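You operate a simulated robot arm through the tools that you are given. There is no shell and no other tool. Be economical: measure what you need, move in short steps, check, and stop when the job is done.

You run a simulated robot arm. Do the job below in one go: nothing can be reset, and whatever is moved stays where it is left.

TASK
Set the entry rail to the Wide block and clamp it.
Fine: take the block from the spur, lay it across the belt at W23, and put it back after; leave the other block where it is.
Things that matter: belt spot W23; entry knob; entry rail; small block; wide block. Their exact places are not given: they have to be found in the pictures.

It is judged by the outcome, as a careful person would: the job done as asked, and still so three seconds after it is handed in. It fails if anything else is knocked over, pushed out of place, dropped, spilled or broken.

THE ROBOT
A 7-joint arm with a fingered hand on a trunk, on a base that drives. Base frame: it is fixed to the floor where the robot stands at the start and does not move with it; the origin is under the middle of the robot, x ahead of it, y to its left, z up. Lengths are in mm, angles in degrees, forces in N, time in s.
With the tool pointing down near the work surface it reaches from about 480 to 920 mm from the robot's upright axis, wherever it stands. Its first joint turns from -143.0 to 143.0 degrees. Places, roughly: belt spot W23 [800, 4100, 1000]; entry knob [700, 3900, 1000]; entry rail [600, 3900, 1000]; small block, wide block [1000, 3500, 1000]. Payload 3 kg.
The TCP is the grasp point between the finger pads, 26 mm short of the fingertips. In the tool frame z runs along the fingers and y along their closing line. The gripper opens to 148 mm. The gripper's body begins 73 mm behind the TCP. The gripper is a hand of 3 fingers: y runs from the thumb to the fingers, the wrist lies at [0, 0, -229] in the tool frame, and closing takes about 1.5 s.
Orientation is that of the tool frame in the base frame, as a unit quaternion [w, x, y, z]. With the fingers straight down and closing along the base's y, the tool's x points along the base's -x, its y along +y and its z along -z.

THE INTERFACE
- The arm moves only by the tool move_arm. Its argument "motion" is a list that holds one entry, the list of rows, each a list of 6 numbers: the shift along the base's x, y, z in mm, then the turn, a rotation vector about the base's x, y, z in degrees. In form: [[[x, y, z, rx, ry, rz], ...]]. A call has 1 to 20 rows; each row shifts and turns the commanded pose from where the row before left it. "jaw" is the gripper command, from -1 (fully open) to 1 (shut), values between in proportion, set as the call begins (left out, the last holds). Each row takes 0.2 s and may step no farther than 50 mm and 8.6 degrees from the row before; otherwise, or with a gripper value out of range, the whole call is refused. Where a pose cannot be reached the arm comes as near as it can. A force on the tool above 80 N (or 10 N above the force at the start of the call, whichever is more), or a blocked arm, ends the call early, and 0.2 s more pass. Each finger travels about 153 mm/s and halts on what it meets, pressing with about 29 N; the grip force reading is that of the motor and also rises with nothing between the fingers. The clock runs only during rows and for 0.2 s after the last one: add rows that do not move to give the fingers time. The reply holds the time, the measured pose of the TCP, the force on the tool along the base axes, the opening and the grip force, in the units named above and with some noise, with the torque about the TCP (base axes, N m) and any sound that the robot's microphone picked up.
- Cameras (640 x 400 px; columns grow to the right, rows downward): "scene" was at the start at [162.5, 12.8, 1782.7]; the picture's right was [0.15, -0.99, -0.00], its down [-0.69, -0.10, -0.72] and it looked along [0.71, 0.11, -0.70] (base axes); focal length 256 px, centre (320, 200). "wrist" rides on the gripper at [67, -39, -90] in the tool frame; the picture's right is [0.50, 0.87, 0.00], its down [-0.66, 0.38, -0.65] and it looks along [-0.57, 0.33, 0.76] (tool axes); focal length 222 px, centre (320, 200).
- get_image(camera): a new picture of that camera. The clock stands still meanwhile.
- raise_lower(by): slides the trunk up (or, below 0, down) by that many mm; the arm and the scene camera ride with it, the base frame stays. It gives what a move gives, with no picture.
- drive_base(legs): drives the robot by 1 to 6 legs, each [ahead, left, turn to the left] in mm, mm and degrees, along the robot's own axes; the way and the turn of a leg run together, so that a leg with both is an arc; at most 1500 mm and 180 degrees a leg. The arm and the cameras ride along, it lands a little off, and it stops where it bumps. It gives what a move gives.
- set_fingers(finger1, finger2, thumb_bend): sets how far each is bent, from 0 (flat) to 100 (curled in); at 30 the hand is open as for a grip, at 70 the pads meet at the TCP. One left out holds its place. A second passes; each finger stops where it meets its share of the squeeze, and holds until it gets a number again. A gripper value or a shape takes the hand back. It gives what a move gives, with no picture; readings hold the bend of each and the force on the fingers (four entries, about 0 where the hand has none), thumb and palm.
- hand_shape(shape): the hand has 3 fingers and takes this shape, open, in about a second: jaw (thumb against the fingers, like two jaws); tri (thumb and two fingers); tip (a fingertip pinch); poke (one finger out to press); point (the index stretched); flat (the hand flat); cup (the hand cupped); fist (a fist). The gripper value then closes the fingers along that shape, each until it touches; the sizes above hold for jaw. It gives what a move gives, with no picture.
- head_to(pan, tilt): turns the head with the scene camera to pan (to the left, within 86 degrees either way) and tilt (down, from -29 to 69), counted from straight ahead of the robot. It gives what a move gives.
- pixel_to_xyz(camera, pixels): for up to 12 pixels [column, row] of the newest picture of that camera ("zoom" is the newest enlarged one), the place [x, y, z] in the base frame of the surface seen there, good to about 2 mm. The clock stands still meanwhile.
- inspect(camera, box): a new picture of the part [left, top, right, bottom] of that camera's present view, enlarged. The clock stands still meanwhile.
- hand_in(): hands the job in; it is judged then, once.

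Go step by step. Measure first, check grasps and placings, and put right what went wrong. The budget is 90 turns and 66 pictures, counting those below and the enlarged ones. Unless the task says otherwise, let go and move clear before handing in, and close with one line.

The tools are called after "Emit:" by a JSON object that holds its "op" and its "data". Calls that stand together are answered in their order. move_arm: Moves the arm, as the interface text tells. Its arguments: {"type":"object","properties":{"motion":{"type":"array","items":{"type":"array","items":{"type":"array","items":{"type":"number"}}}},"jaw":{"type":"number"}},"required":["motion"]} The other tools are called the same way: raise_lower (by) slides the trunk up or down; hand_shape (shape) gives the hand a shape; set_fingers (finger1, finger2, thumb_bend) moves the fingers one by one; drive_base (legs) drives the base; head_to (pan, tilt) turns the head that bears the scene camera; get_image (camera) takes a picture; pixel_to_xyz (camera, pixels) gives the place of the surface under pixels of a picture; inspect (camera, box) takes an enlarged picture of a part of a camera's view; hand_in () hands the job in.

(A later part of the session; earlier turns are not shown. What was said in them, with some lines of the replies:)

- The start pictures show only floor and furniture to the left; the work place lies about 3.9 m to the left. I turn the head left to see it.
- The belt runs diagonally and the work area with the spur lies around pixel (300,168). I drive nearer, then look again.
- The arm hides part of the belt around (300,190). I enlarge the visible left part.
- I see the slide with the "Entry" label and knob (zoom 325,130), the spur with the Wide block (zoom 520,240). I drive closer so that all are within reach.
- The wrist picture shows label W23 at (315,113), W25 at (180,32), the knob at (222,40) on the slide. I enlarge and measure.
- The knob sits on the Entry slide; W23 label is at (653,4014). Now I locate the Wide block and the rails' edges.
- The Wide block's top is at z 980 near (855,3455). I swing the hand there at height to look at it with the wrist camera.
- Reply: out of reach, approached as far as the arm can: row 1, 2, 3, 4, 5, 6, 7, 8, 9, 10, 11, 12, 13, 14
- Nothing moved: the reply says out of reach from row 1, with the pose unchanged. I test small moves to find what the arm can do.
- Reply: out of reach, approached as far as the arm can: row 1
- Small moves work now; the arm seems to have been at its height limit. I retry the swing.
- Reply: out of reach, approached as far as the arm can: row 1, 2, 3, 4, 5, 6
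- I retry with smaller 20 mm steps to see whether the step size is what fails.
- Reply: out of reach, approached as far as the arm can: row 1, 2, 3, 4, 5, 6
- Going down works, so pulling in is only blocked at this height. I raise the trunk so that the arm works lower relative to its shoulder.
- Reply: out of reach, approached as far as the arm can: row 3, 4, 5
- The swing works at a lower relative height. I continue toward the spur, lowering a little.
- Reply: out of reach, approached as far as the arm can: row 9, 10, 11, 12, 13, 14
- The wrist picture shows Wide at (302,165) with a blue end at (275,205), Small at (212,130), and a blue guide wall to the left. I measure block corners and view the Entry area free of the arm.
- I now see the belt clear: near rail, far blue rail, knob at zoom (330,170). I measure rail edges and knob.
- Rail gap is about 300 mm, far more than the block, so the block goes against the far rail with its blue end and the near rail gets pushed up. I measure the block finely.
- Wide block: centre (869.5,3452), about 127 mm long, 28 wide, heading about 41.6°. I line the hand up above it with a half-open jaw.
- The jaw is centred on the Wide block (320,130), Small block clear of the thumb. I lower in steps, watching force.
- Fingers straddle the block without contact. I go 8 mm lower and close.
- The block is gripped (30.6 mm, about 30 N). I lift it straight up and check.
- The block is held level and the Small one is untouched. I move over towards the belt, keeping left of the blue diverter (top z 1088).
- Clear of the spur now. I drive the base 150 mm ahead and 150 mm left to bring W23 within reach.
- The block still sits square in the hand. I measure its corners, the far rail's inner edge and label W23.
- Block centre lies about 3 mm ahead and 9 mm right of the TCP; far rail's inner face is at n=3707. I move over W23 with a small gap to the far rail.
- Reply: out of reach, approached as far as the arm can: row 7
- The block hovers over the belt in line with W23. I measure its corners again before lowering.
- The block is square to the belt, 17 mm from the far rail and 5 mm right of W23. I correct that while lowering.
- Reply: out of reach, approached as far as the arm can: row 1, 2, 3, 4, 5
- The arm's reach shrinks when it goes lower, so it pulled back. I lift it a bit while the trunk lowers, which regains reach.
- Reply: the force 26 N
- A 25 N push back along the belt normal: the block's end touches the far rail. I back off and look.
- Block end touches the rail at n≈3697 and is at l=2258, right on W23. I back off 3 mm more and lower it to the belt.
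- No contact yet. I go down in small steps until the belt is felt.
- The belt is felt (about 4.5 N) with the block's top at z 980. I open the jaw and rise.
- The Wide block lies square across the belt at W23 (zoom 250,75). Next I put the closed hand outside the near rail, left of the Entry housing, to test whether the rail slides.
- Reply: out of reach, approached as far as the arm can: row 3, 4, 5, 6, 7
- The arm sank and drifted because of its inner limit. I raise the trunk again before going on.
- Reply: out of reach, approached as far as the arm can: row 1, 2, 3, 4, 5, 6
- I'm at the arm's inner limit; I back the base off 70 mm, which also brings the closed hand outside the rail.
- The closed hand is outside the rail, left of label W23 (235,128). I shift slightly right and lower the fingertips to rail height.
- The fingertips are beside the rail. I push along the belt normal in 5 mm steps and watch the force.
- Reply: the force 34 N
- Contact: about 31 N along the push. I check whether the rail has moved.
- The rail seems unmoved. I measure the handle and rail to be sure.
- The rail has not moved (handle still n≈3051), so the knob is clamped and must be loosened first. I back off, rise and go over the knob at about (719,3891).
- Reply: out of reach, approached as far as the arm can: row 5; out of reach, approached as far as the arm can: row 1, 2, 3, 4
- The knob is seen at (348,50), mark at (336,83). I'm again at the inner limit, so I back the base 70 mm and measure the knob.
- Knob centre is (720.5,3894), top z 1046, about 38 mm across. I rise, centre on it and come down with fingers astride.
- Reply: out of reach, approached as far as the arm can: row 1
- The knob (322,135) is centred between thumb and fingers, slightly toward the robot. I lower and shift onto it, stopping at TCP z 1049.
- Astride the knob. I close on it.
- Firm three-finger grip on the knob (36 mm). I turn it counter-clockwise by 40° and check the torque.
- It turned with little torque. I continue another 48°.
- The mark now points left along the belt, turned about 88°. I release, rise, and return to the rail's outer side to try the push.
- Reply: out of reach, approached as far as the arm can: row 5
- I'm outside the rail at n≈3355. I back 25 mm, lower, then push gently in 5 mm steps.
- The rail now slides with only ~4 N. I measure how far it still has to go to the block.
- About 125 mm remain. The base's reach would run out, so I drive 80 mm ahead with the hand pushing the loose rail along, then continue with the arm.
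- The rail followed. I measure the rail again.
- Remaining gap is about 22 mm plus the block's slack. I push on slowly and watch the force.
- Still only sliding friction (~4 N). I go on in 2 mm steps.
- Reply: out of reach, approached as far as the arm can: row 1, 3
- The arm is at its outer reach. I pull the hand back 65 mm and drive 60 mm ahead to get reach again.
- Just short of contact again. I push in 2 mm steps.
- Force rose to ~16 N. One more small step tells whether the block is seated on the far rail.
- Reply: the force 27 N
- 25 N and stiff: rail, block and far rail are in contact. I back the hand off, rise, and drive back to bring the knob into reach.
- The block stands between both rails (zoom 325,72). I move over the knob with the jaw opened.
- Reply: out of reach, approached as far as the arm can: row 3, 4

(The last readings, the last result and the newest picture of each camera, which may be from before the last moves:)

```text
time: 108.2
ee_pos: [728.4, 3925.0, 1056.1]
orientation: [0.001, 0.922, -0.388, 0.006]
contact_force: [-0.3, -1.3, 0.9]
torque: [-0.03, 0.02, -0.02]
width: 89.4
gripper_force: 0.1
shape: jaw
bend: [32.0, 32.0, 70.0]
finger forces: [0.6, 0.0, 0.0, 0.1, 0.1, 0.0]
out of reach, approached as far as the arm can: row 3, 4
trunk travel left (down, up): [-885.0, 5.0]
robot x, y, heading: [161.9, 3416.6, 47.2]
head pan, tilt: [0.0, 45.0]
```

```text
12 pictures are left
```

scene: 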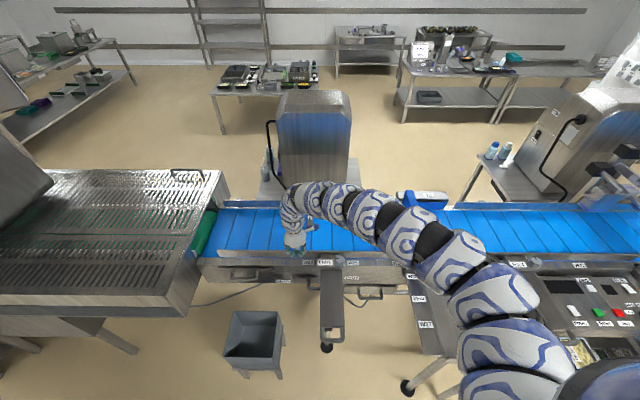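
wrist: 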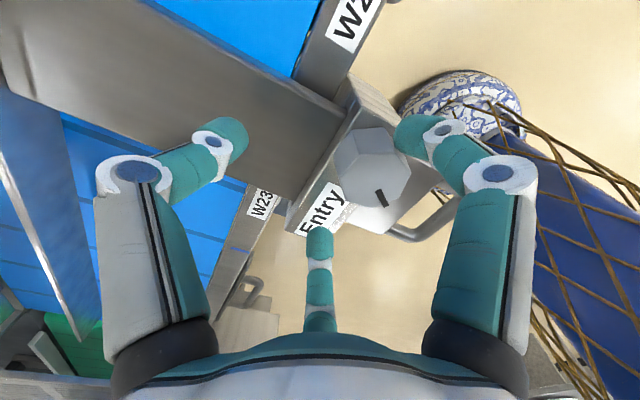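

Finger 1 lightly touches the knob and the hand is 32 mm too far ahead. I rise first, then shift back over the knob.

Emit:
{"op": "move_arm", "data": {"motion": [[[7, 8, 6, 0, 0, 0], [3, 3, 20, 0, 0, 0], [0, 0, 0, 0, 0, 0]]]}}

Emit:
{"op": "move_arm", "data": {"motion": [[[-8, -18, 0, 0, 0, 0], [-8, -17, 0, 0, 0, 0], [0, 0, 0, 0, 0, 0]]]}}

```text
time: 109.0
ee_pos: [737.6, 3942.4, 1078.1]
orientation: [0.001, 0.922, -0.388, 0.007]
contact_force: [-0.1, -0.6, 0.6]
torque: [0.02, -0.01, 0.02]
width: 88.6
gripper_force: 0.0
shape: jaw
bend: [32.0, 32.0, 70.0]
finger forces: [0.1, 0.0, 0.1, 0.0, 0.0, 0.0]
out of reach, approached as far as the arm can: row 2
trunk travel left (down, up): [-885.0, 5.0]
robot x, y, heading: [162.2, 3409.2, 47.2]
head pan, tilt: [0.0, 45.0]
```

```text
time: 109.8
ee_pos: [725.5, 3927.7, 1058.9]
orientation: [0.0, 0.922, -0.388, 0.007]
contact_force: [1.6, -0.6, 0.4]
torque: [-0.05, -0.03, 0.07]
width: 89.8
gripper_force: 0.0
shape: jaw
bend: [31.0, 32.0, 70.0]
finger forces: [1.9, 0.0, 0.1, 0.0, 0.0, 0.0]
out of reach, approached as far as the arm can: row 1, 2
trunk travel left (down, up): [-885.0, 5.0]
robot x, y, heading: [160.0, 3412.0, 47.4]
head pan, tilt: [0.0, 45.0]
```

The arm's limit comes earlier in this posture, so I rise again and let the base make the shift (47 back, 20 right).

Emit:
{"op": "move_arm", "data": {"motion": [[[7, 8, 6, 0, 0, 0], [5, 6.5, 20, 0, 0, 0], [0, 0, 0, 0, 0, 0]]]}}

Emit:
{"op": "drive_base", "data": {"legs": [[-47, -20, 0]]}}

Emit:
{"op": "get_image", "data": {"camera": "wrist"}}

```text
time: 110.6
ee_pos: [737.9, 3945.8, 1082.1]
orientation: [0.001, 0.922, -0.388, 0.007]
contact_force: [-0.6, 0.1, -0.7]
torque: [-0.02, 0.0, -0.04]
width: 88.8
gripper_force: 0.1
shape: jaw
bend: [32.0, 32.0, 70.0]
finger forces: [0.0, 0.0, 0.0, 0.1, 0.0, 0.1]
out of reach, approached as far as the arm can: row 2
trunk travel left (down, up): [-885.0, 5.0]
robot x, y, heading: [158.6, 3414.0, 47.3]
head pan, tilt: [0.0, 45.0]
```

```text
time: 111.6
ee_pos: [718.4, 3894.4, 1084.2]
orientation: [0.0, 0.921, -0.388, 0.007]
contact_force: [0.4, -0.2, 0.1]
torque: [0.01, -0.01, 0.0]
width: 89.0
gripper_force: 0.0
shape: jaw
bend: [32.0, 32.0, 70.0]
finger forces: [0.0, 0.1, 0.0, 0.0, 0.0, 0.0]
trunk travel left (down, up): [-885.0, 5.0]
robot x, y, heading: [139.1, 3364.1, 47.3]
head pan, tilt: [0.0, 45.0]
```

```text
11 pictures are left
```

wrist: 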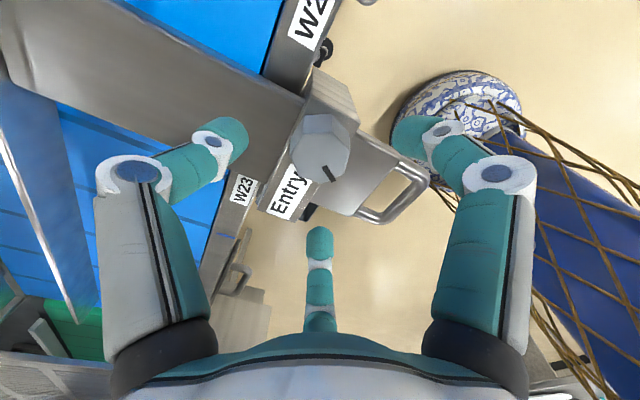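

The knob (320,147) is centred between the digits. I lower to z 1049 and close.

Emit:
{"op": "move_arm", "data": {"motion": [[[1, 0, -15, 0, 0, 0], [1, 0, -15, 0, 0, 0], [0, 0, -5, 0, 0, 0], [0, 0, 0, 0, 0, 0]]]}}

Emit:
{"op": "move_arm", "data": {"motion": [[[0, 0, 0, 0, 0, 0], [0, 0, 0, 0, 0, 0], [0, 0, 0, 0, 0, 0], [0, 0, 0, 0, 0, 0], [0, 0, 0, 0, 0, 0], [0, 0, 0, 0, 0, 0]]], "jaw": 1}}

```text
time: 112.6
ee_pos: [722.8, 3897.4, 1048.3]
orientation: [0.001, 0.922, -0.388, 0.006]
contact_force: [-1.1, 0.1, -1.0]
torque: [-0.01, 0.04, 0.03]
width: 88.8
gripper_force: 0.0
shape: jaw
bend: [32.0, 32.0, 70.0]
finger forces: [0.0, 0.0, 0.1, 0.0, 0.0, 0.0]
trunk travel left (down, up): [-885.0, 5.0]
robot x, y, heading: [143.1, 3358.4, 47.3]
head pan, tilt: [0.0, 45.0]
```

```text
time: 114.0
ee_pos: [723.2, 3896.9, 1048.6]
orientation: [0.001, 0.921, -0.388, 0.006]
contact_force: [0.2, -1.1, -2.9]
torque: [0.07, -0.05, 0.0]
width: 35.3
gripper_force: 29.0
shape: jaw
bend: [76.0, 76.0, 70.0]
finger forces: [25.0, 25.9, 0.0, 0.0, 26.0, 0.1]
trunk travel left (down, up): [-885.0, 5.0]
robot x, y, heading: [142.8, 3364.9, 47.1]
head pan, tilt: [0.0, 45.0]
```

Gripped again. I turn clockwise 72° first and check the torque.

Emit:
{"op": "move_arm", "data": {"motion": [[[0, 0, 0, 0, 0, -8], [0, 0, 0, 0, 0, -8], [0, 0, 0, 0, 0, -8], [0, 0, 0, 0, 0, -8], [0, 0, 0, 0, 0, -8], [0, 0, 0, 0, 0, -8], [0, 0, 0, 0, 0, -8], [0, 0, 0, 0, 0, -8], [0, 0, 0, 0, 0, -8], [0, 0, 0, 0, 0, 0]]]}}

Emit:
{"op": "move_arm", "data": {"motion": [[[0, 0, 0, 0, 0, -8], [0, 0, 0, 0, 0, -6], [0, 0, 0, 0, 0, 0]]]}}

Emit:
{"op": "get_image", "data": {"camera": "wrist"}}

```text
time: 116.2
ee_pos: [723.7, 3896.2, 1048.5]
orientation: [-0.004, -0.516, 0.856, -0.004]
contact_force: [7.3, -7.1, 1.6]
torque: [-0.15, -0.19, 0.02]
width: 35.1
gripper_force: 29.2
shape: jaw
bend: [76.0, 76.0, 70.0]
finger forces: [25.3, 24.9, 0.1, 0.0, 33.3, 0.0]
trunk travel left (down, up): [-885.0, 5.0]
robot x, y, heading: [145.3, 3364.5, 47.1]
head pan, tilt: [0.0, 45.0]
```

```text
time: 117.0
ee_pos: [723.2, 3895.7, 1048.1]
orientation: [-0.006, -0.409, 0.912, -0.005]
contact_force: [6.9, -8.9, 1.3]
torque: [-0.24, -0.24, 0.01]
width: 35.0
gripper_force: 28.6
shape: jaw
bend: [76.0, 76.0, 70.0]
finger forces: [24.8, 24.5, 0.0, 0.0, 34.4, 0.0]
trunk travel left (down, up): [-885.0, 5.0]
robot x, y, heading: [141.8, 3362.1, 47.2]
head pan, tilt: [0.0, 45.0]
```

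```text
10 pictures are left
```

wrist: 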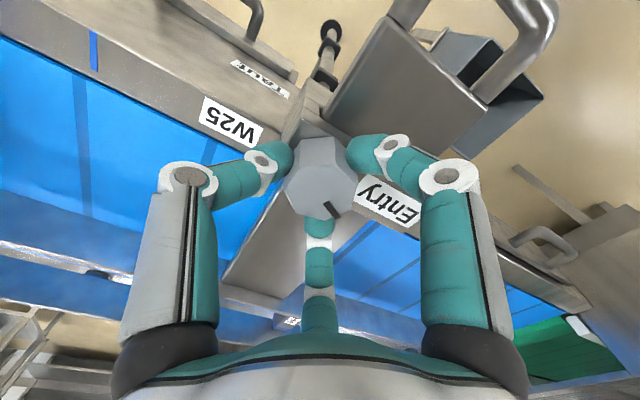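

The mark (332,210) is still some 30° short of its first position (it was nudged when touched). I turn on clockwise, watching torque.

Emit:
{"op": "move_arm", "data": {"motion": [[[0, 0, 0, 0, 0, -8], [0, 0, 0, 0, 0, -8], [0, 0, 0, 0, 0, -8], [0, 0, 0, 0, 0, 0]]]}}

Emit:
{"op": "move_arm", "data": {"motion": [[[0, 0, 0, 0, 0, -6], [0, 0, 0, 0, 0, -6], [0, 0, 0, 0, 0, 0]]]}}

Emit:
{"op": "get_image", "data": {"camera": "wrist"}}

```text
time: 118.0
ee_pos: [724.2, 3896.2, 1048.6]
orientation: [-0.005, -0.21, 0.978, -0.003]
contact_force: [6.1, -10.4, -0.5]
torque: [-0.32, -0.2, 0.01]
width: 35.5
gripper_force: 28.9
shape: jaw
bend: [76.0, 76.0, 70.0]
finger forces: [24.2, 24.9, 0.0, 0.0, 35.0, 0.0]
trunk travel left (down, up): [-885.0, 5.0]
robot x, y, heading: [146.2, 3361.6, 47.1]
head pan, tilt: [0.0, 45.0]
```

```text
time: 118.8
ee_pos: [722.8, 3895.9, 1048.1]
orientation: [-0.005, -0.106, 0.994, -0.003]
contact_force: [4.8, -12.7, 0.4]
torque: [-0.38, -0.17, 0.01]
width: 35.4
gripper_force: 29.1
shape: jaw
bend: [76.0, 76.0, 70.0]
finger forces: [23.8, 25.2, 0.0, 0.1, 35.3, 0.0]
trunk travel left (down, up): [-885.0, 5.0]
robot x, y, heading: [143.7, 3363.0, 47.1]
head pan, tilt: [0.0, 45.0]
```

```text
9 pictures are left
```

wrist: 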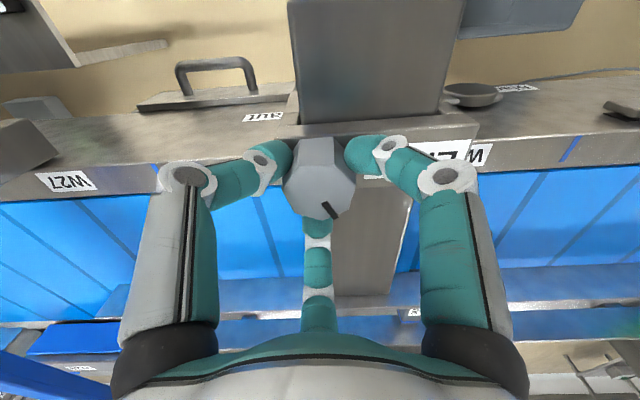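

The mark is now back to about its first direction (pointing at the belt). I turn a little further to feel for the tight stop.

Emit:
{"op": "move_arm", "data": {"motion": [[[0, 0, 0, 0, 0, -6], [0, 0, 0, 0, 0, -6], [0, 0, 0, 0, 0, -6], [0, 0, 0, 0, 0, 0]]]}}

Emit:
{"op": "inspect", "data": {"camera": "wrist", "box": [220, 100, 420, 240]}}

```text
time: 119.8
ee_pos: [722.1, 3896.6, 1048.2]
orientation: [-0.007, 0.05, 0.999, -0.001]
contact_force: [4.4, -15.1, 0.4]
torque: [-0.45, -0.11, 0.01]
width: 35.7
gripper_force: 29.0
shape: jaw
bend: [76.0, 76.0, 70.0]
finger forces: [23.5, 27.2, 0.0, 0.0, 35.5, 0.1]
trunk travel left (down, up): [-885.0, 5.0]
robot x, y, heading: [145.5, 3364.3, 47.3]
head pan, tilt: [0.0, 45.0]
```

```text
2.86 times, centred on (320, 170) of wrist
```

zoom: 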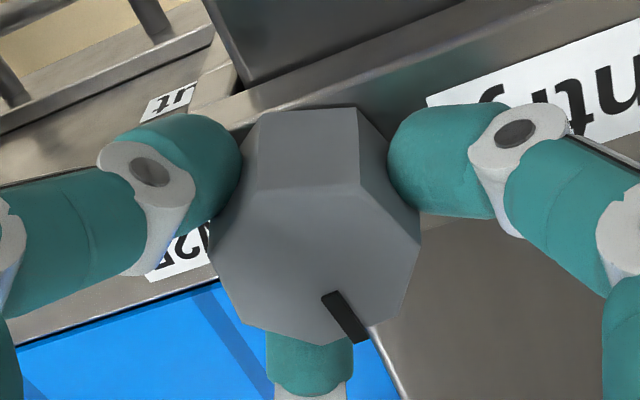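

Still no stop felt; the knob follows the hand. I turn another 24° clockwise to be sure of the clamp.

Emit:
{"op": "move_arm", "data": {"motion": [[[0, 0, 0, 0, 0, -8], [0, 0, 0, 0, 0, -8], [0, 0, 0, 0, 0, -8], [0, 0, 0, 0, 0, 0]]]}}

Emit:
{"op": "inspect", "data": {"camera": "wrist", "box": [220, 100, 420, 240]}}

```text
time: 120.8
ee_pos: [726.6, 3893.4, 1047.8]
orientation: [-0.006, 0.258, 0.966, 0.0]
contact_force: [16.9, -21.4, -1.9]
torque: [-0.52, -0.21, 0.76]
width: 34.9
gripper_force: 28.5
shape: jaw
bend: [76.0, 76.0, 70.0]
finger forces: [28.6, 24.0, 0.0, 0.1, 38.9, 0.0]
trunk travel left (down, up): [-885.0, 5.0]
robot x, y, heading: [138.7, 3359.5, 47.0]
head pan, tilt: [0.0, 45.0]
```

```text
2.86 times, centred on (320, 170) of wrist
```

zoom: 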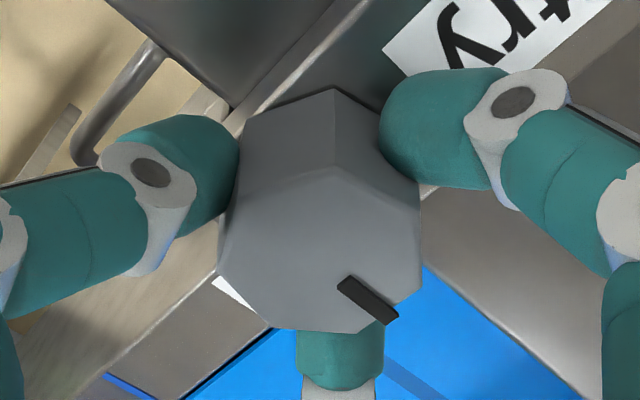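

A clear 0.76 N·m resisting torque and the knob slipped in the grip: it is tight. I release and rise.

Emit:
{"op": "move_arm", "data": {"motion": [[[0, 0, 0, 0, 0, 0], [0, 0, 0, 0, 0, 0], [0, 0, 0, 0, 0, 0], [0, 0, 15, 0, 0, 0], [0, 0, 20, 0, 0, 0], [0, 0, 0, 0, 0, 0]]], "jaw": -0.2}}

Emit:
{"op": "inspect", "data": {"camera": "scene", "box": [220, 180, 400, 320]}}

```text
time: 122.2
ee_pos: [722.8, 3897.8, 1083.4]
orientation: [-0.007, 0.256, 0.967, 0.0]
contact_force: [-0.8, -0.1, 0.2]
torque: [0.0, 0.01, 0.03]
width: 88.3
gripper_force: 0.0
shape: jaw
bend: [32.0, 32.0, 70.0]
finger forces: [0.0, 0.0, 0.1, 0.0, 0.0, 0.1]
trunk travel left (down, up): [-885.0, 5.0]
robot x, y, heading: [148.2, 3362.9, 47.0]
head pan, tilt: [0.0, 45.0]
```

```text
2.86 times, centred on (310, 250) of scene
```

zoom: 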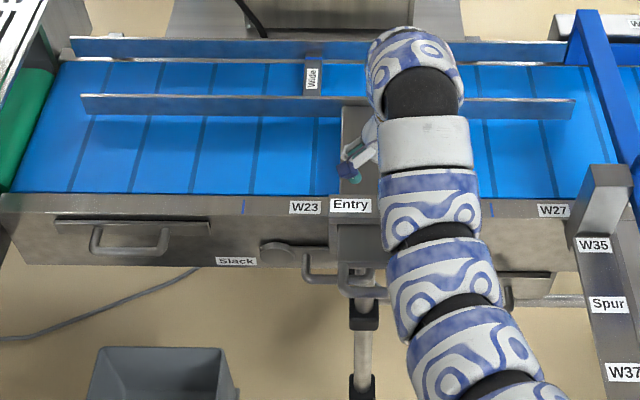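

The Wide block sits snugly between the rails (zoom 312,80). I measure it, then go for the block.

Emit:
{"op": "pixel_to_xyz", "data": {"camera": "zoom", "pixels": [[313, 92], [313, 62], [305, 75], [322, 75], [250, 98], [200, 98], [500, 102], [312, 98], [250, 40]]}}

```text
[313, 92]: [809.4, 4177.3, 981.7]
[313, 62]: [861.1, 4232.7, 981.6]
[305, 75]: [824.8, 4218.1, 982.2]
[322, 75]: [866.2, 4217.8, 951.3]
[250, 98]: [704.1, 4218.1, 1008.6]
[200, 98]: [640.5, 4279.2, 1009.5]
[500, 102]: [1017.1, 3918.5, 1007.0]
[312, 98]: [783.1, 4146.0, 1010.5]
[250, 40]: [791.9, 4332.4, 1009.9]
```

Everything lines up; near rail top at n≈3564 against the block end. I turn the hand back square, then drive to the earlier placing stand.

Emit:
{"op": "move_arm", "data": {"motion": [[[0, 0, 0, 0, 0, 7.6], [0, 0, 0, 0, 0, 7.6], [0, 0, 0, 0, 0, 7.6], [0, 0, 0, 0, 0, 7.6], [0, 0, 0, 0, 0, 7.6], [0, 0, 0, 0, 0, 7.6], [0, 0, 0, 0, 0, 7.6], [0, 0, 0, 0, 0, 7.6], [0, 0, 0, 0, 0, 7.6], [0, 0, 0, 0, 0, 7.6], [0, 0, 0, 0, 0, 0]]], "jaw": 0}}

Emit:
{"op": "drive_base", "data": {"legs": [[190, 25, 0]]}}

Emit:
{"op": "move_arm", "data": {"motion": [[[0, 15, 5, 0, 0, 0], [0, 15, 5, 0, 0, 0], [0, 15, 5, 0, 0, 0], [0, 0, 0, 0, 0, 0]]]}}

```text
time: 124.6
ee_pos: [722.2, 3896.8, 1082.5]
orientation: [-0.006, -0.394, 0.919, -0.004]
contact_force: [0.2, -0.9, 0.6]
torque: [-0.02, 0.01, 0.03]
width: 74.7
gripper_force: 0.0
shape: jaw
bend: [36.0, 36.0, 70.0]
finger forces: [0.1, 0.0, 0.0, 0.0, 0.1, 0.0]
trunk travel left (down, up): [-885.0, 5.0]
robot x, y, heading: [142.5, 3365.1, 47.2]
head pan, tilt: [0.0, 45.0]
```

```text
time: 126.1
ee_pos: [833.8, 4055.9, 1082.6]
orientation: [-0.006, -0.393, 0.92, -0.004]
contact_force: [0.9, 0.1, 0.6]
torque: [-0.04, 0.01, -0.01]
width: 74.3
gripper_force: 0.0
shape: jaw
bend: [36.0, 36.0, 70.0]
finger forces: [0.0, 0.1, 0.1, 0.0, 0.0, 0.1]
trunk travel left (down, up): [-885.0, 5.0]
robot x, y, heading: [255.9, 3520.2, 47.0]
head pan, tilt: [0.0, 45.0]
```

```text
time: 127.1
ee_pos: [832.7, 4099.3, 1098.8]
orientation: [-0.004, -0.394, 0.919, -0.004]
contact_force: [0.3, 0.3, -0.9]
torque: [-0.02, -0.01, 0.01]
width: 74.4
gripper_force: 0.2
shape: jaw
bend: [36.0, 36.0, 70.0]
finger forces: [0.0, 0.0, 0.0, 0.0, 0.0, 0.0]
trunk travel left (down, up): [-885.0, 5.0]
robot x, y, heading: [252.3, 3520.2, 47.0]
head pan, tilt: [0.0, 45.0]
```

I extend over the block and lower the trunk partway, then check with the wrist camera.

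Emit:
{"op": "move_arm", "data": {"motion": [[[-4.1, 35.3, 8, 0, 0, 0], [-4.1, 35.3, 8, 0, 0, 0], [-4.1, 35.3, 8, 0, 0, 0], [0, 0, 0, 0, 0, 0]]]}}

Emit:
{"op": "raise_lower", "data": {"by": -65}}

Emit:
{"op": "get_image", "data": {"camera": "wrist"}}

```text
time: 128.1
ee_pos: [820.8, 4203.5, 1122.7]
orientation: [-0.006, -0.392, 0.92, -0.004]
contact_force: [0.1, 0.3, 0.2]
torque: [0.03, -0.04, 0.0]
width: 74.2
gripper_force: 0.2
shape: jaw
bend: [36.0, 36.0, 70.0]
finger forces: [0.1, 0.0, 0.0, 0.1, 0.0, 0.0]
trunk travel left (down, up): [-885.0, 5.0]
robot x, y, heading: [254.1, 3521.2, 47.1]
head pan, tilt: [0.0, 45.0]
```

```text
time: 129.2
ee_pos: [821.3, 4204.6, 1058.3]
orientation: [-0.005, -0.394, 0.919, -0.004]
contact_force: [-0.5, 0.1, 0.4]
torque: [0.01, 0.01, 0.01]
width: 73.9
gripper_force: 0.0
shape: jaw
bend: [36.0, 36.0, 70.0]
finger forces: [0.0, 0.0, 0.0, 0.1, 0.0, 0.0]
trunk travel left (down, up): [-820.0, 70.0]
robot x, y, heading: [252.1, 3518.5, 47.1]
head pan, tilt: [0.0, 45.0]
```

```text
5 pictures are left
```

wrist: 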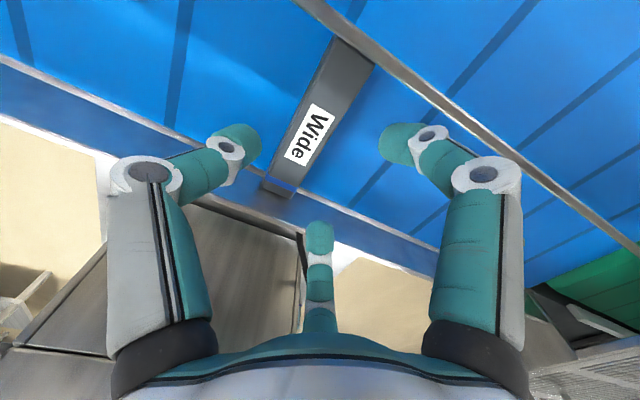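

Block ends fit flush between both rails. I measure its corners for an exact grip.

Emit:
{"op": "pixel_to_xyz", "data": {"camera": "wrist", "pixels": [[334, 45], [370, 66], [271, 174], [298, 187], [310, 90], [345, 108], [265, 190], [300, 100], [400, 75], [345, 15]]}}

```text
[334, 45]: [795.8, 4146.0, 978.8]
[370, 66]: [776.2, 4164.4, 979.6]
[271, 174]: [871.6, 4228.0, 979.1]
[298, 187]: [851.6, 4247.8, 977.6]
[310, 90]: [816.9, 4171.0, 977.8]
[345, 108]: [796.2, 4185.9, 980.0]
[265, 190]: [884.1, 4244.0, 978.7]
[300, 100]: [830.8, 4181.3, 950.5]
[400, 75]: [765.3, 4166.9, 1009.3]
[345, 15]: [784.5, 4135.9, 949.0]
```

Centre is (830,4201), length about 131 mm. I lower the trunk and then the arm to grip height, then close.

Emit:
{"op": "raise_lower", "data": {"by": -64}}

Emit:
{"op": "move_arm", "data": {"motion": [[[0, 0, -5, 0, 0, 0], [0, 0, -5, 0, 0, 0], [0, 0, -3, 0, 0, 0], [0, 0, 0, 0, 0, 0]]]}}

Emit:
{"op": "move_arm", "data": {"motion": [[[0, 0, 0, 0, 0, 0], [0, 0, 0, 0, 0, 0], [0, 0, 0, 0, 0, 0], [0, 0, 0, 0, 0, 0], [0, 0, 0, 0, 0, 0], [0, 0, 0, 0, 0, 0]]], "jaw": 1}}

```text
time: 130.2
ee_pos: [821.0, 4204.1, 994.4]
orientation: [-0.005, -0.393, 0.92, -0.005]
contact_force: [0.5, 0.3, -0.2]
torque: [-0.02, -0.01, 0.02]
width: 73.9
gripper_force: 0.1
shape: jaw
bend: [36.0, 36.0, 70.0]
finger forces: [0.0, 0.0, 0.0, 0.1, 0.0, 0.0]
trunk travel left (down, up): [-756.0, 134.0]
robot x, y, heading: [252.7, 3521.8, 46.8]
head pan, tilt: [0.0, 45.0]
```

```text
time: 131.2
ee_pos: [819.2, 4202.1, 981.6]
orientation: [-0.005, -0.393, 0.92, -0.005]
contact_force: [4.2, 2.7, 2.6]
torque: [-0.1, 0.21, -0.08]
width: 73.2
gripper_force: 0.1
shape: jaw
bend: [37.0, 36.0, 70.0]
finger forces: [4.6, 0.0, 0.0, 0.0, 0.0, 0.1]
trunk travel left (down, up): [-756.0, 134.0]
robot x, y, heading: [248.5, 3519.6, 47.0]
head pan, tilt: [0.0, 45.0]
```

```text
time: 132.6
ee_pos: [819.9, 4201.7, 981.4]
orientation: [-0.004, -0.393, 0.92, -0.006]
contact_force: [3.1, -0.2, 2.7]
torque: [-0.14, -0.18, -0.09]
width: 27.8
gripper_force: 29.0
shape: jaw
bend: [80.0, 76.0, 70.0]
finger forces: [16.7, 20.8, 0.1, 0.0, 35.5, 0.1]
trunk travel left (down, up): [-756.0, 134.0]
robot x, y, heading: [254.2, 3519.5, 47.1]
head pan, tilt: [0.0, 45.0]
```

The block is held (28 mm); one finger brushes a rail lightly (~4 N). I lift straight up slowly.

Emit:
{"op": "move_arm", "data": {"motion": [[[0, 0, 5, 0, 0, 0], [0, 0, 5, 0, 0, 0], [0, 0, 10, 0, 0, 0], [0, 0, 20, 0, 0, 0], [0, 0, 30, 0, 0, 0], [0, 0, 30, 0, 0, 0], [0, 0, 0, 0, 0, 0]]]}}

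Emit:
{"op": "get_image", "data": {"camera": "wrist"}}

```text
time: 134.2
ee_pos: [818.7, 4203.1, 1079.8]
orientation: [-0.005, -0.393, 0.919, -0.005]
contact_force: [-1.0, -1.0, -1.8]
torque: [0.04, 0.05, -0.02]
width: 24.3
gripper_force: 29.2
shape: jaw
bend: [80.0, 76.0, 70.0]
finger forces: [0.0, 0.0, 0.1, 0.1, 32.8, 0.0]
trunk travel left (down, up): [-756.0, 134.0]
robot x, y, heading: [250.6, 3518.4, 47.3]
head pan, tilt: [0.0, 45.0]
```

```text
4 pictures are left
```

wrist: 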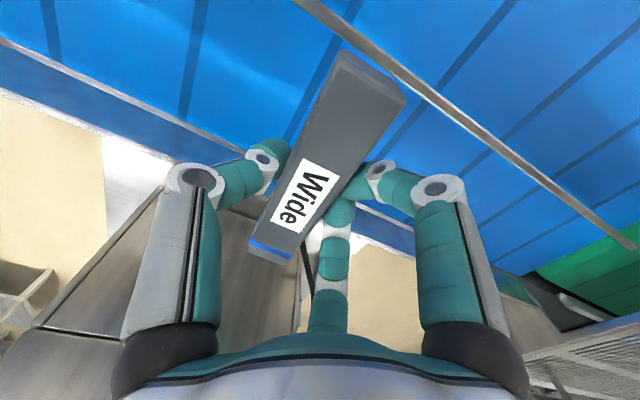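

The block came out; the near rail stays. I measure block and rails in this view to verify the gap and the block's seat in the hand.

Emit:
{"op": "pixel_to_xyz", "data": {"camera": "wrist", "pixels": [[252, 240], [287, 255], [345, 60], [398, 95], [395, 72], [500, 145], [330, 22], [190, 135], [130, 110], [320, 130], [250, 250], [285, 262]]}}

Emit:
{"op": "raise_lower", "data": {"by": 129}}

```text
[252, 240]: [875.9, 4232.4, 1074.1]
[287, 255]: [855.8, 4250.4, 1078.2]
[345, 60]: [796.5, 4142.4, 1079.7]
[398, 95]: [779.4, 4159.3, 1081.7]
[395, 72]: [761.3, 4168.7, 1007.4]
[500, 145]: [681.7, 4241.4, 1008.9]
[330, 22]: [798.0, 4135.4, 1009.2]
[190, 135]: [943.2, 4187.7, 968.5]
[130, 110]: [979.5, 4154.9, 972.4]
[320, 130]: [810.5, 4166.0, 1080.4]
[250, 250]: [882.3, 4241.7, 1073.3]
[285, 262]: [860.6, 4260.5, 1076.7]
```

```text
time: 135.8
ee_pos: [819.9, 4202.9, 1209.0]
orientation: [-0.005, -0.393, 0.919, -0.005]
contact_force: [0.0, -0.2, -2.0]
torque: [0.02, 0.03, -0.01]
width: 24.2
gripper_force: 28.7
shape: jaw
bend: [80.0, 76.0, 70.0]
finger forces: [0.0, 0.0, 0.0, 0.1, 32.8, 0.0]
trunk travel left (down, up): [-885.0, 5.0]
robot x, y, heading: [253.7, 3519.0, 47.2]
head pan, tilt: [0.0, 45.0]
```

Rail position unchanged (n≈3566) with the block out, so it's clamped. I now retrace the way back to the spur: pull in, then drive back and right.

Emit:
{"op": "move_arm", "data": {"motion": [[[-11.2, -38.5, -10, 0, 0, 0], [-11.2, -38.5, -10, 0, 0, 0], [-11.2, -38.5, -10, 0, 0, 0], [-11.2, -38.5, -10, 0, 0, 0], [-11.2, -38.5, -10, 0, 0, 0], [-11.2, -38.5, -10, 0, 0, 0], [0, 0, 0, 0, 0, 0]]]}}

Emit:
{"op": "drive_base", "data": {"legs": [[-142, 0, 0], [0, -154, 0]]}}

```text
time: 137.4
ee_pos: [753.6, 3972.6, 1150.4]
orientation: [-0.006, -0.393, 0.919, -0.005]
contact_force: [-0.1, 0.5, -0.4]
torque: [-0.01, 0.01, -0.03]
width: 23.9
gripper_force: 29.6
shape: jaw
bend: [80.0, 76.0, 70.0]
finger forces: [0.0, 0.1, 0.0, 0.0, 32.3, 0.1]
trunk travel left (down, up): [-885.0, 5.0]
robot x, y, heading: [251.6, 3519.5, 47.4]
head pan, tilt: [0.0, 45.0]
```

```text
time: 139.7
ee_pos: [772.2, 3759.6, 1149.5]
orientation: [-0.005, -0.393, 0.919, -0.004]
contact_force: [0.8, -0.8, -1.3]
torque: [-0.01, 0.05, -0.01]
width: 24.3
gripper_force: 28.9
shape: jaw
bend: [80.0, 76.0, 70.0]
finger forces: [0.0, 0.1, 0.0, 0.1, 32.3, 0.0]
trunk travel left (down, up): [-885.0, 5.0]
robot x, y, heading: [268.9, 3311.0, 47.1]
head pan, tilt: [0.0, 45.0]
```

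I move over the block's old place, turning 8.5° back to its first heading.

Emit:
{"op": "move_arm", "data": {"motion": [[[10.9, -38, -10, 0, 0, -1.1], [10.9, -38, -10, 0, 0, -1.1], [10.9, -38, -10, 0, 0, -1.1], [10.9, -38, -10, 0, 0, -1.1], [10.9, -38, -10, 0, 0, -1.1], [10.9, -38, -5, 0, 0, -1.0], [10.9, -38, -5, 0, 0, -1.0], [10.9, -38, -5, 0, 0, -1.0], [0, 0, 0, 0, 0, 0]]]}}

Emit:
{"op": "get_image", "data": {"camera": "wrist"}}

```text
time: 141.7
ee_pos: [857.8, 3457.0, 1083.7]
orientation: [-0.004, -0.323, 0.946, -0.004]
contact_force: [-0.6, -0.3, -2.6]
torque: [0.0, 0.01, -0.01]
width: 24.0
gripper_force: 29.0
shape: jaw
bend: [80.0, 76.0, 70.0]
finger forces: [0.1, 0.0, 0.0, 0.1, 32.3, 0.1]
trunk travel left (down, up): [-885.0, 5.0]
robot x, y, heading: [272.3, 3311.4, 46.9]
head pan, tilt: [0.0, 45.0]
```

```text
3 pictures are left
```

wrist: 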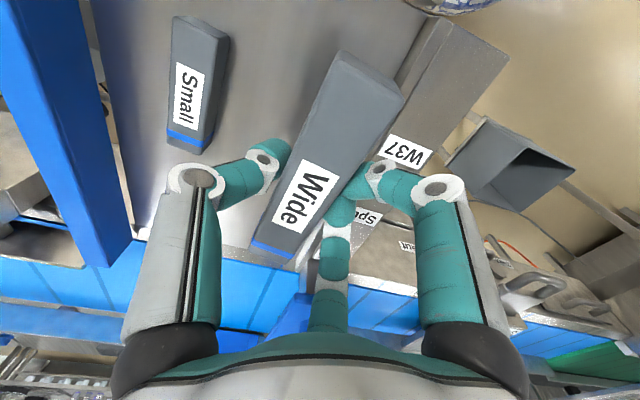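

Emit:
{"op": "pixel_to_xyz", "data": {"camera": "wrist", "pixels": [[252, 238], [290, 252], [338, 62], [395, 98], [205, 25], [180, 145], [300, 180], [360, 110]]}}

```text
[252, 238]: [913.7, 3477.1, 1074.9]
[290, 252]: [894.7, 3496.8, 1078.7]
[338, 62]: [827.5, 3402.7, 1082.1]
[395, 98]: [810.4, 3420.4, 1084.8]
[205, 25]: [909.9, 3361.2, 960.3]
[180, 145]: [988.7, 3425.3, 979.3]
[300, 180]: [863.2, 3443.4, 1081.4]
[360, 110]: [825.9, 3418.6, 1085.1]
```

Placement matches the original corners within 3 mm. I lower to just above the spur.

Emit:
{"op": "move_arm", "data": {"motion": [[[1.5, -0.5, -20, 0, 0, 0], [1.5, -0.5, -25, 0, 0, 0], [0, 0, -25, 0, 0, 0], [0, 0, -15, 0, 0, 0], [0, 0, -7, 0, 0, 0], [0, 0, 0, 0, 0, 0]]]}}

Emit:
{"op": "move_arm", "data": {"motion": [[[0, 0, -2, 0, 0, 0], [0, 0, -1, 0, 0, 0], [0, 0, 0, 0, 0, 0]]]}}

```text
time: 143.1
ee_pos: [862.3, 3456.2, 992.7]
orientation: [-0.006, -0.323, 0.946, -0.003]
contact_force: [-0.2, 0.5, -1.5]
torque: [-0.03, 0.03, 0.0]
width: 23.9
gripper_force: 29.4
shape: jaw
bend: [80.0, 76.0, 70.0]
finger forces: [0.0, 0.0, 0.1, 0.0, 32.3, 0.0]
trunk travel left (down, up): [-885.0, 5.0]
robot x, y, heading: [268.7, 3306.5, 47.0]
head pan, tilt: [0.0, 45.0]
```

```text
time: 143.9
ee_pos: [860.8, 3455.0, 990.1]
orientation: [-0.005, -0.323, 0.946, -0.005]
contact_force: [0.0, -0.5, -1.4]
torque: [0.02, 0.05, 0.02]
width: 24.2
gripper_force: 29.0
shape: jaw
bend: [80.0, 76.0, 70.0]
finger forces: [0.0, 0.1, 0.0, 0.0, 32.3, 0.0]
trunk travel left (down, up): [-885.0, 5.0]
robot x, y, heading: [269.7, 3303.9, 47.0]
head pan, tilt: [0.0, 45.0]
```

No contact yet; I go down further in 1–2 mm steps.

Emit:
{"op": "move_arm", "data": {"motion": [[[0, 0, -2, 0, 0, 0], [0, 0, -1, 0, 0, 0], [0, 0, 0, 0, 0, 0]]]}}

Emit:
{"op": "move_arm", "data": {"motion": [[[0, 0, -1, 0, 0, 0], [0, 0, -1, 0, 0, 0], [0, 0, 0, 0, 0, 0]]]}}

Emit:
{"op": "move_arm", "data": {"motion": [[[0, 0, -1, 0, 0, 0], [0, 0, 0, 0, 0, 0]]]}}

```text
time: 144.7
ee_pos: [861.3, 3455.3, 987.4]
orientation: [-0.005, -0.324, 0.946, -0.004]
contact_force: [0.2, 0.4, -1.0]
torque: [0.01, 0.0, 0.01]
width: 24.4
gripper_force: 29.0
shape: jaw
bend: [80.0, 76.0, 70.0]
finger forces: [0.0, 0.1, 0.0, 0.1, 32.3, 0.0]
trunk travel left (down, up): [-885.0, 5.0]
robot x, y, heading: [271.6, 3308.9, 47.3]
head pan, tilt: [0.0, 45.0]
```

```text
time: 145.5
ee_pos: [860.3, 3455.2, 983.9]
orientation: [-0.005, -0.323, 0.946, -0.004]
contact_force: [0.5, 0.5, -0.6]
torque: [0.02, -0.04, -0.03]
width: 24.2
gripper_force: 29.1
shape: jaw
bend: [80.0, 76.0, 70.0]
finger forces: [0.1, 0.0, 0.0, 0.0, 32.5, 0.0]
trunk travel left (down, up): [-885.0, 5.0]
robot x, y, heading: [273.1, 3306.5, 47.1]
head pan, tilt: [0.0, 45.0]
```

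```text
time: 146.1
ee_pos: [860.7, 3455.6, 983.7]
orientation: [-0.005, -0.323, 0.946, -0.004]
contact_force: [0.3, 0.2, -0.1]
torque: [0.02, -0.05, 0.0]
width: 24.3
gripper_force: 28.4
shape: jaw
bend: [80.0, 76.0, 70.0]
finger forces: [0.1, 0.0, 0.0, 0.1, 32.3, 0.0]
trunk travel left (down, up): [-885.0, 5.0]
robot x, y, heading: [269.6, 3310.6, 47.4]
head pan, tilt: [0.0, 45.0]
```

Weight is being taken by the spur (force from −2 to −0.1 N). One more mm, then I release and rise.

Emit:
{"op": "move_arm", "data": {"motion": [[[0, 0, -1.5, 0, 0, 0], [0, 0, 0, 0, 0, 0]]]}}

Emit:
{"op": "move_arm", "data": {"motion": [[[0, 0, 0, 0, 0, 0], [0, 0, 0, 0, 0, 0], [0, 0, 0, 0, 0, 0], [0, 0, 0, 0, 0, 0], [0, 0, 10, 0, 0, 0], [0, 0, 20, 0, 0, 0], [0, 0, 30, 0, 0, 0], [0, 0, 30, 0, 0, 0], [0, 0, 0, 0, 0, 0]]], "jaw": 0}}

Emit:
{"op": "get_image", "data": {"camera": "wrist"}}

```text
time: 146.7
ee_pos: [860.7, 3456.2, 982.9]
orientation: [-0.004, -0.323, 0.946, -0.004]
contact_force: [-0.3, 0.1, 2.6]
torque: [-0.01, -0.1, 0.03]
width: 24.3
gripper_force: 29.3
shape: jaw
bend: [80.0, 76.0, 70.0]
finger forces: [0.1, 0.0, 0.0, 0.0, 32.9, 0.0]
trunk travel left (down, up): [-885.0, 5.0]
robot x, y, heading: [272.4, 3308.7, 47.1]
head pan, tilt: [0.0, 45.0]
```

```text
time: 148.7
ee_pos: [861.2, 3454.8, 1073.9]
orientation: [-0.005, -0.323, 0.946, -0.004]
contact_force: [-0.1, -0.6, 0.3]
torque: [0.01, 0.0, 0.02]
width: 73.4
gripper_force: 0.1
shape: jaw
bend: [36.0, 36.0, 70.0]
finger forces: [0.0, 0.1, 0.0, 0.0, 0.0, 0.1]
trunk travel left (down, up): [-885.0, 5.0]
robot x, y, heading: [270.4, 3308.1, 47.1]
head pan, tilt: [0.0, 45.0]
```

```text
2 pictures are left
```

wrist: 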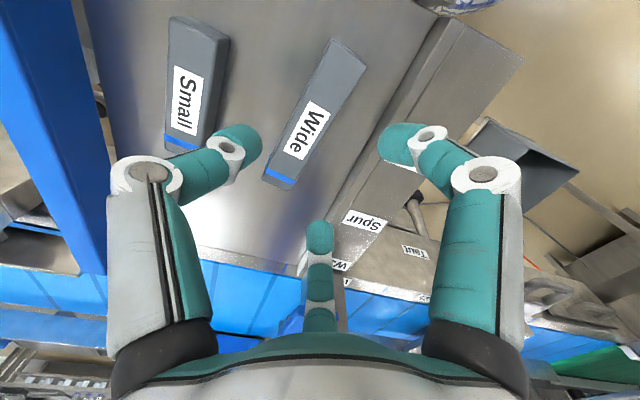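

The Wide block is back flat at its place, the Small one untouched. I back the robot clear and take a last look at the rail and knob.

Emit:
{"op": "drive_base", "data": {"legs": [[-250, 0, 0]]}}

Emit:
{"op": "inspect", "data": {"camera": "scene", "box": [180, 130, 440, 310]}}

Emit:
{"op": "pixel_to_xyz", "data": {"camera": "zoom", "pixels": [[200, 160], [300, 160], [200, 110]]}}

```text
time: 150.5
ee_pos: [689.2, 3271.3, 1073.3]
orientation: [-0.004, -0.323, 0.946, -0.003]
contact_force: [-0.1, -0.4, 0.1]
torque: [0.02, -0.02, 0.03]
width: 73.8
gripper_force: 0.2
shape: jaw
bend: [36.0, 36.0, 70.0]
finger forces: [0.0, 0.1, 0.0, 0.0, 0.0, 0.0]
trunk travel left (down, up): [-885.0, 5.0]
robot x, y, heading: [100.0, 3126.1, 47.0]
head pan, tilt: [0.0, 45.0]
```

```text
2.22 times, centred on (310, 220) of scene
```

zoom: 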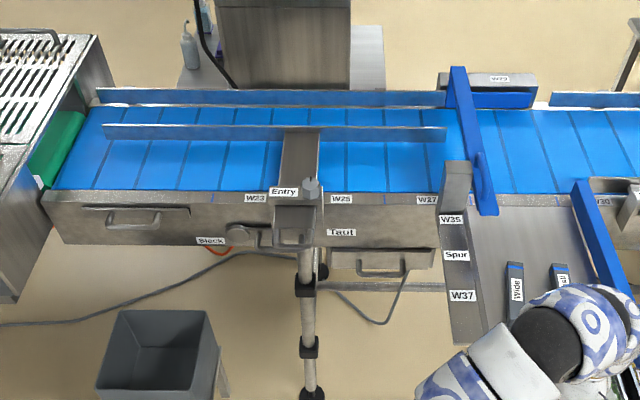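

```text
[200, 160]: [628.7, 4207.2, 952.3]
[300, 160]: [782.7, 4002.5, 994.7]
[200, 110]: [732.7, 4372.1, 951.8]
```

The rail stands where the block set it, both blocks are on the spur. One last measurement of the rail.

Emit:
{"op": "pixel_to_xyz", "data": {"camera": "zoom", "pixels": [[200, 126], [250, 127], [400, 129], [200, 132], [250, 94], [311, 188]]}}

```text
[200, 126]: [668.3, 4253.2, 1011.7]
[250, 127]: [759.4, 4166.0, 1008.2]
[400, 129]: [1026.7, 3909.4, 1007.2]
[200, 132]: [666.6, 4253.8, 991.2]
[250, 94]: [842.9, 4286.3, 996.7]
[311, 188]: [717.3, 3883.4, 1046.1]
```

The rail top is still at n≈3564, as it was with the block in place, and the hand is clear. I hand in.

Emit:
{"op": "hand_in", "data": {}}

```text
The job is handed in.
```

The entry rail is set to the Wide block at W23 and clamped. The Wide block is back on the spur within about 3 mm of where it lay, and the Small block was left alone.
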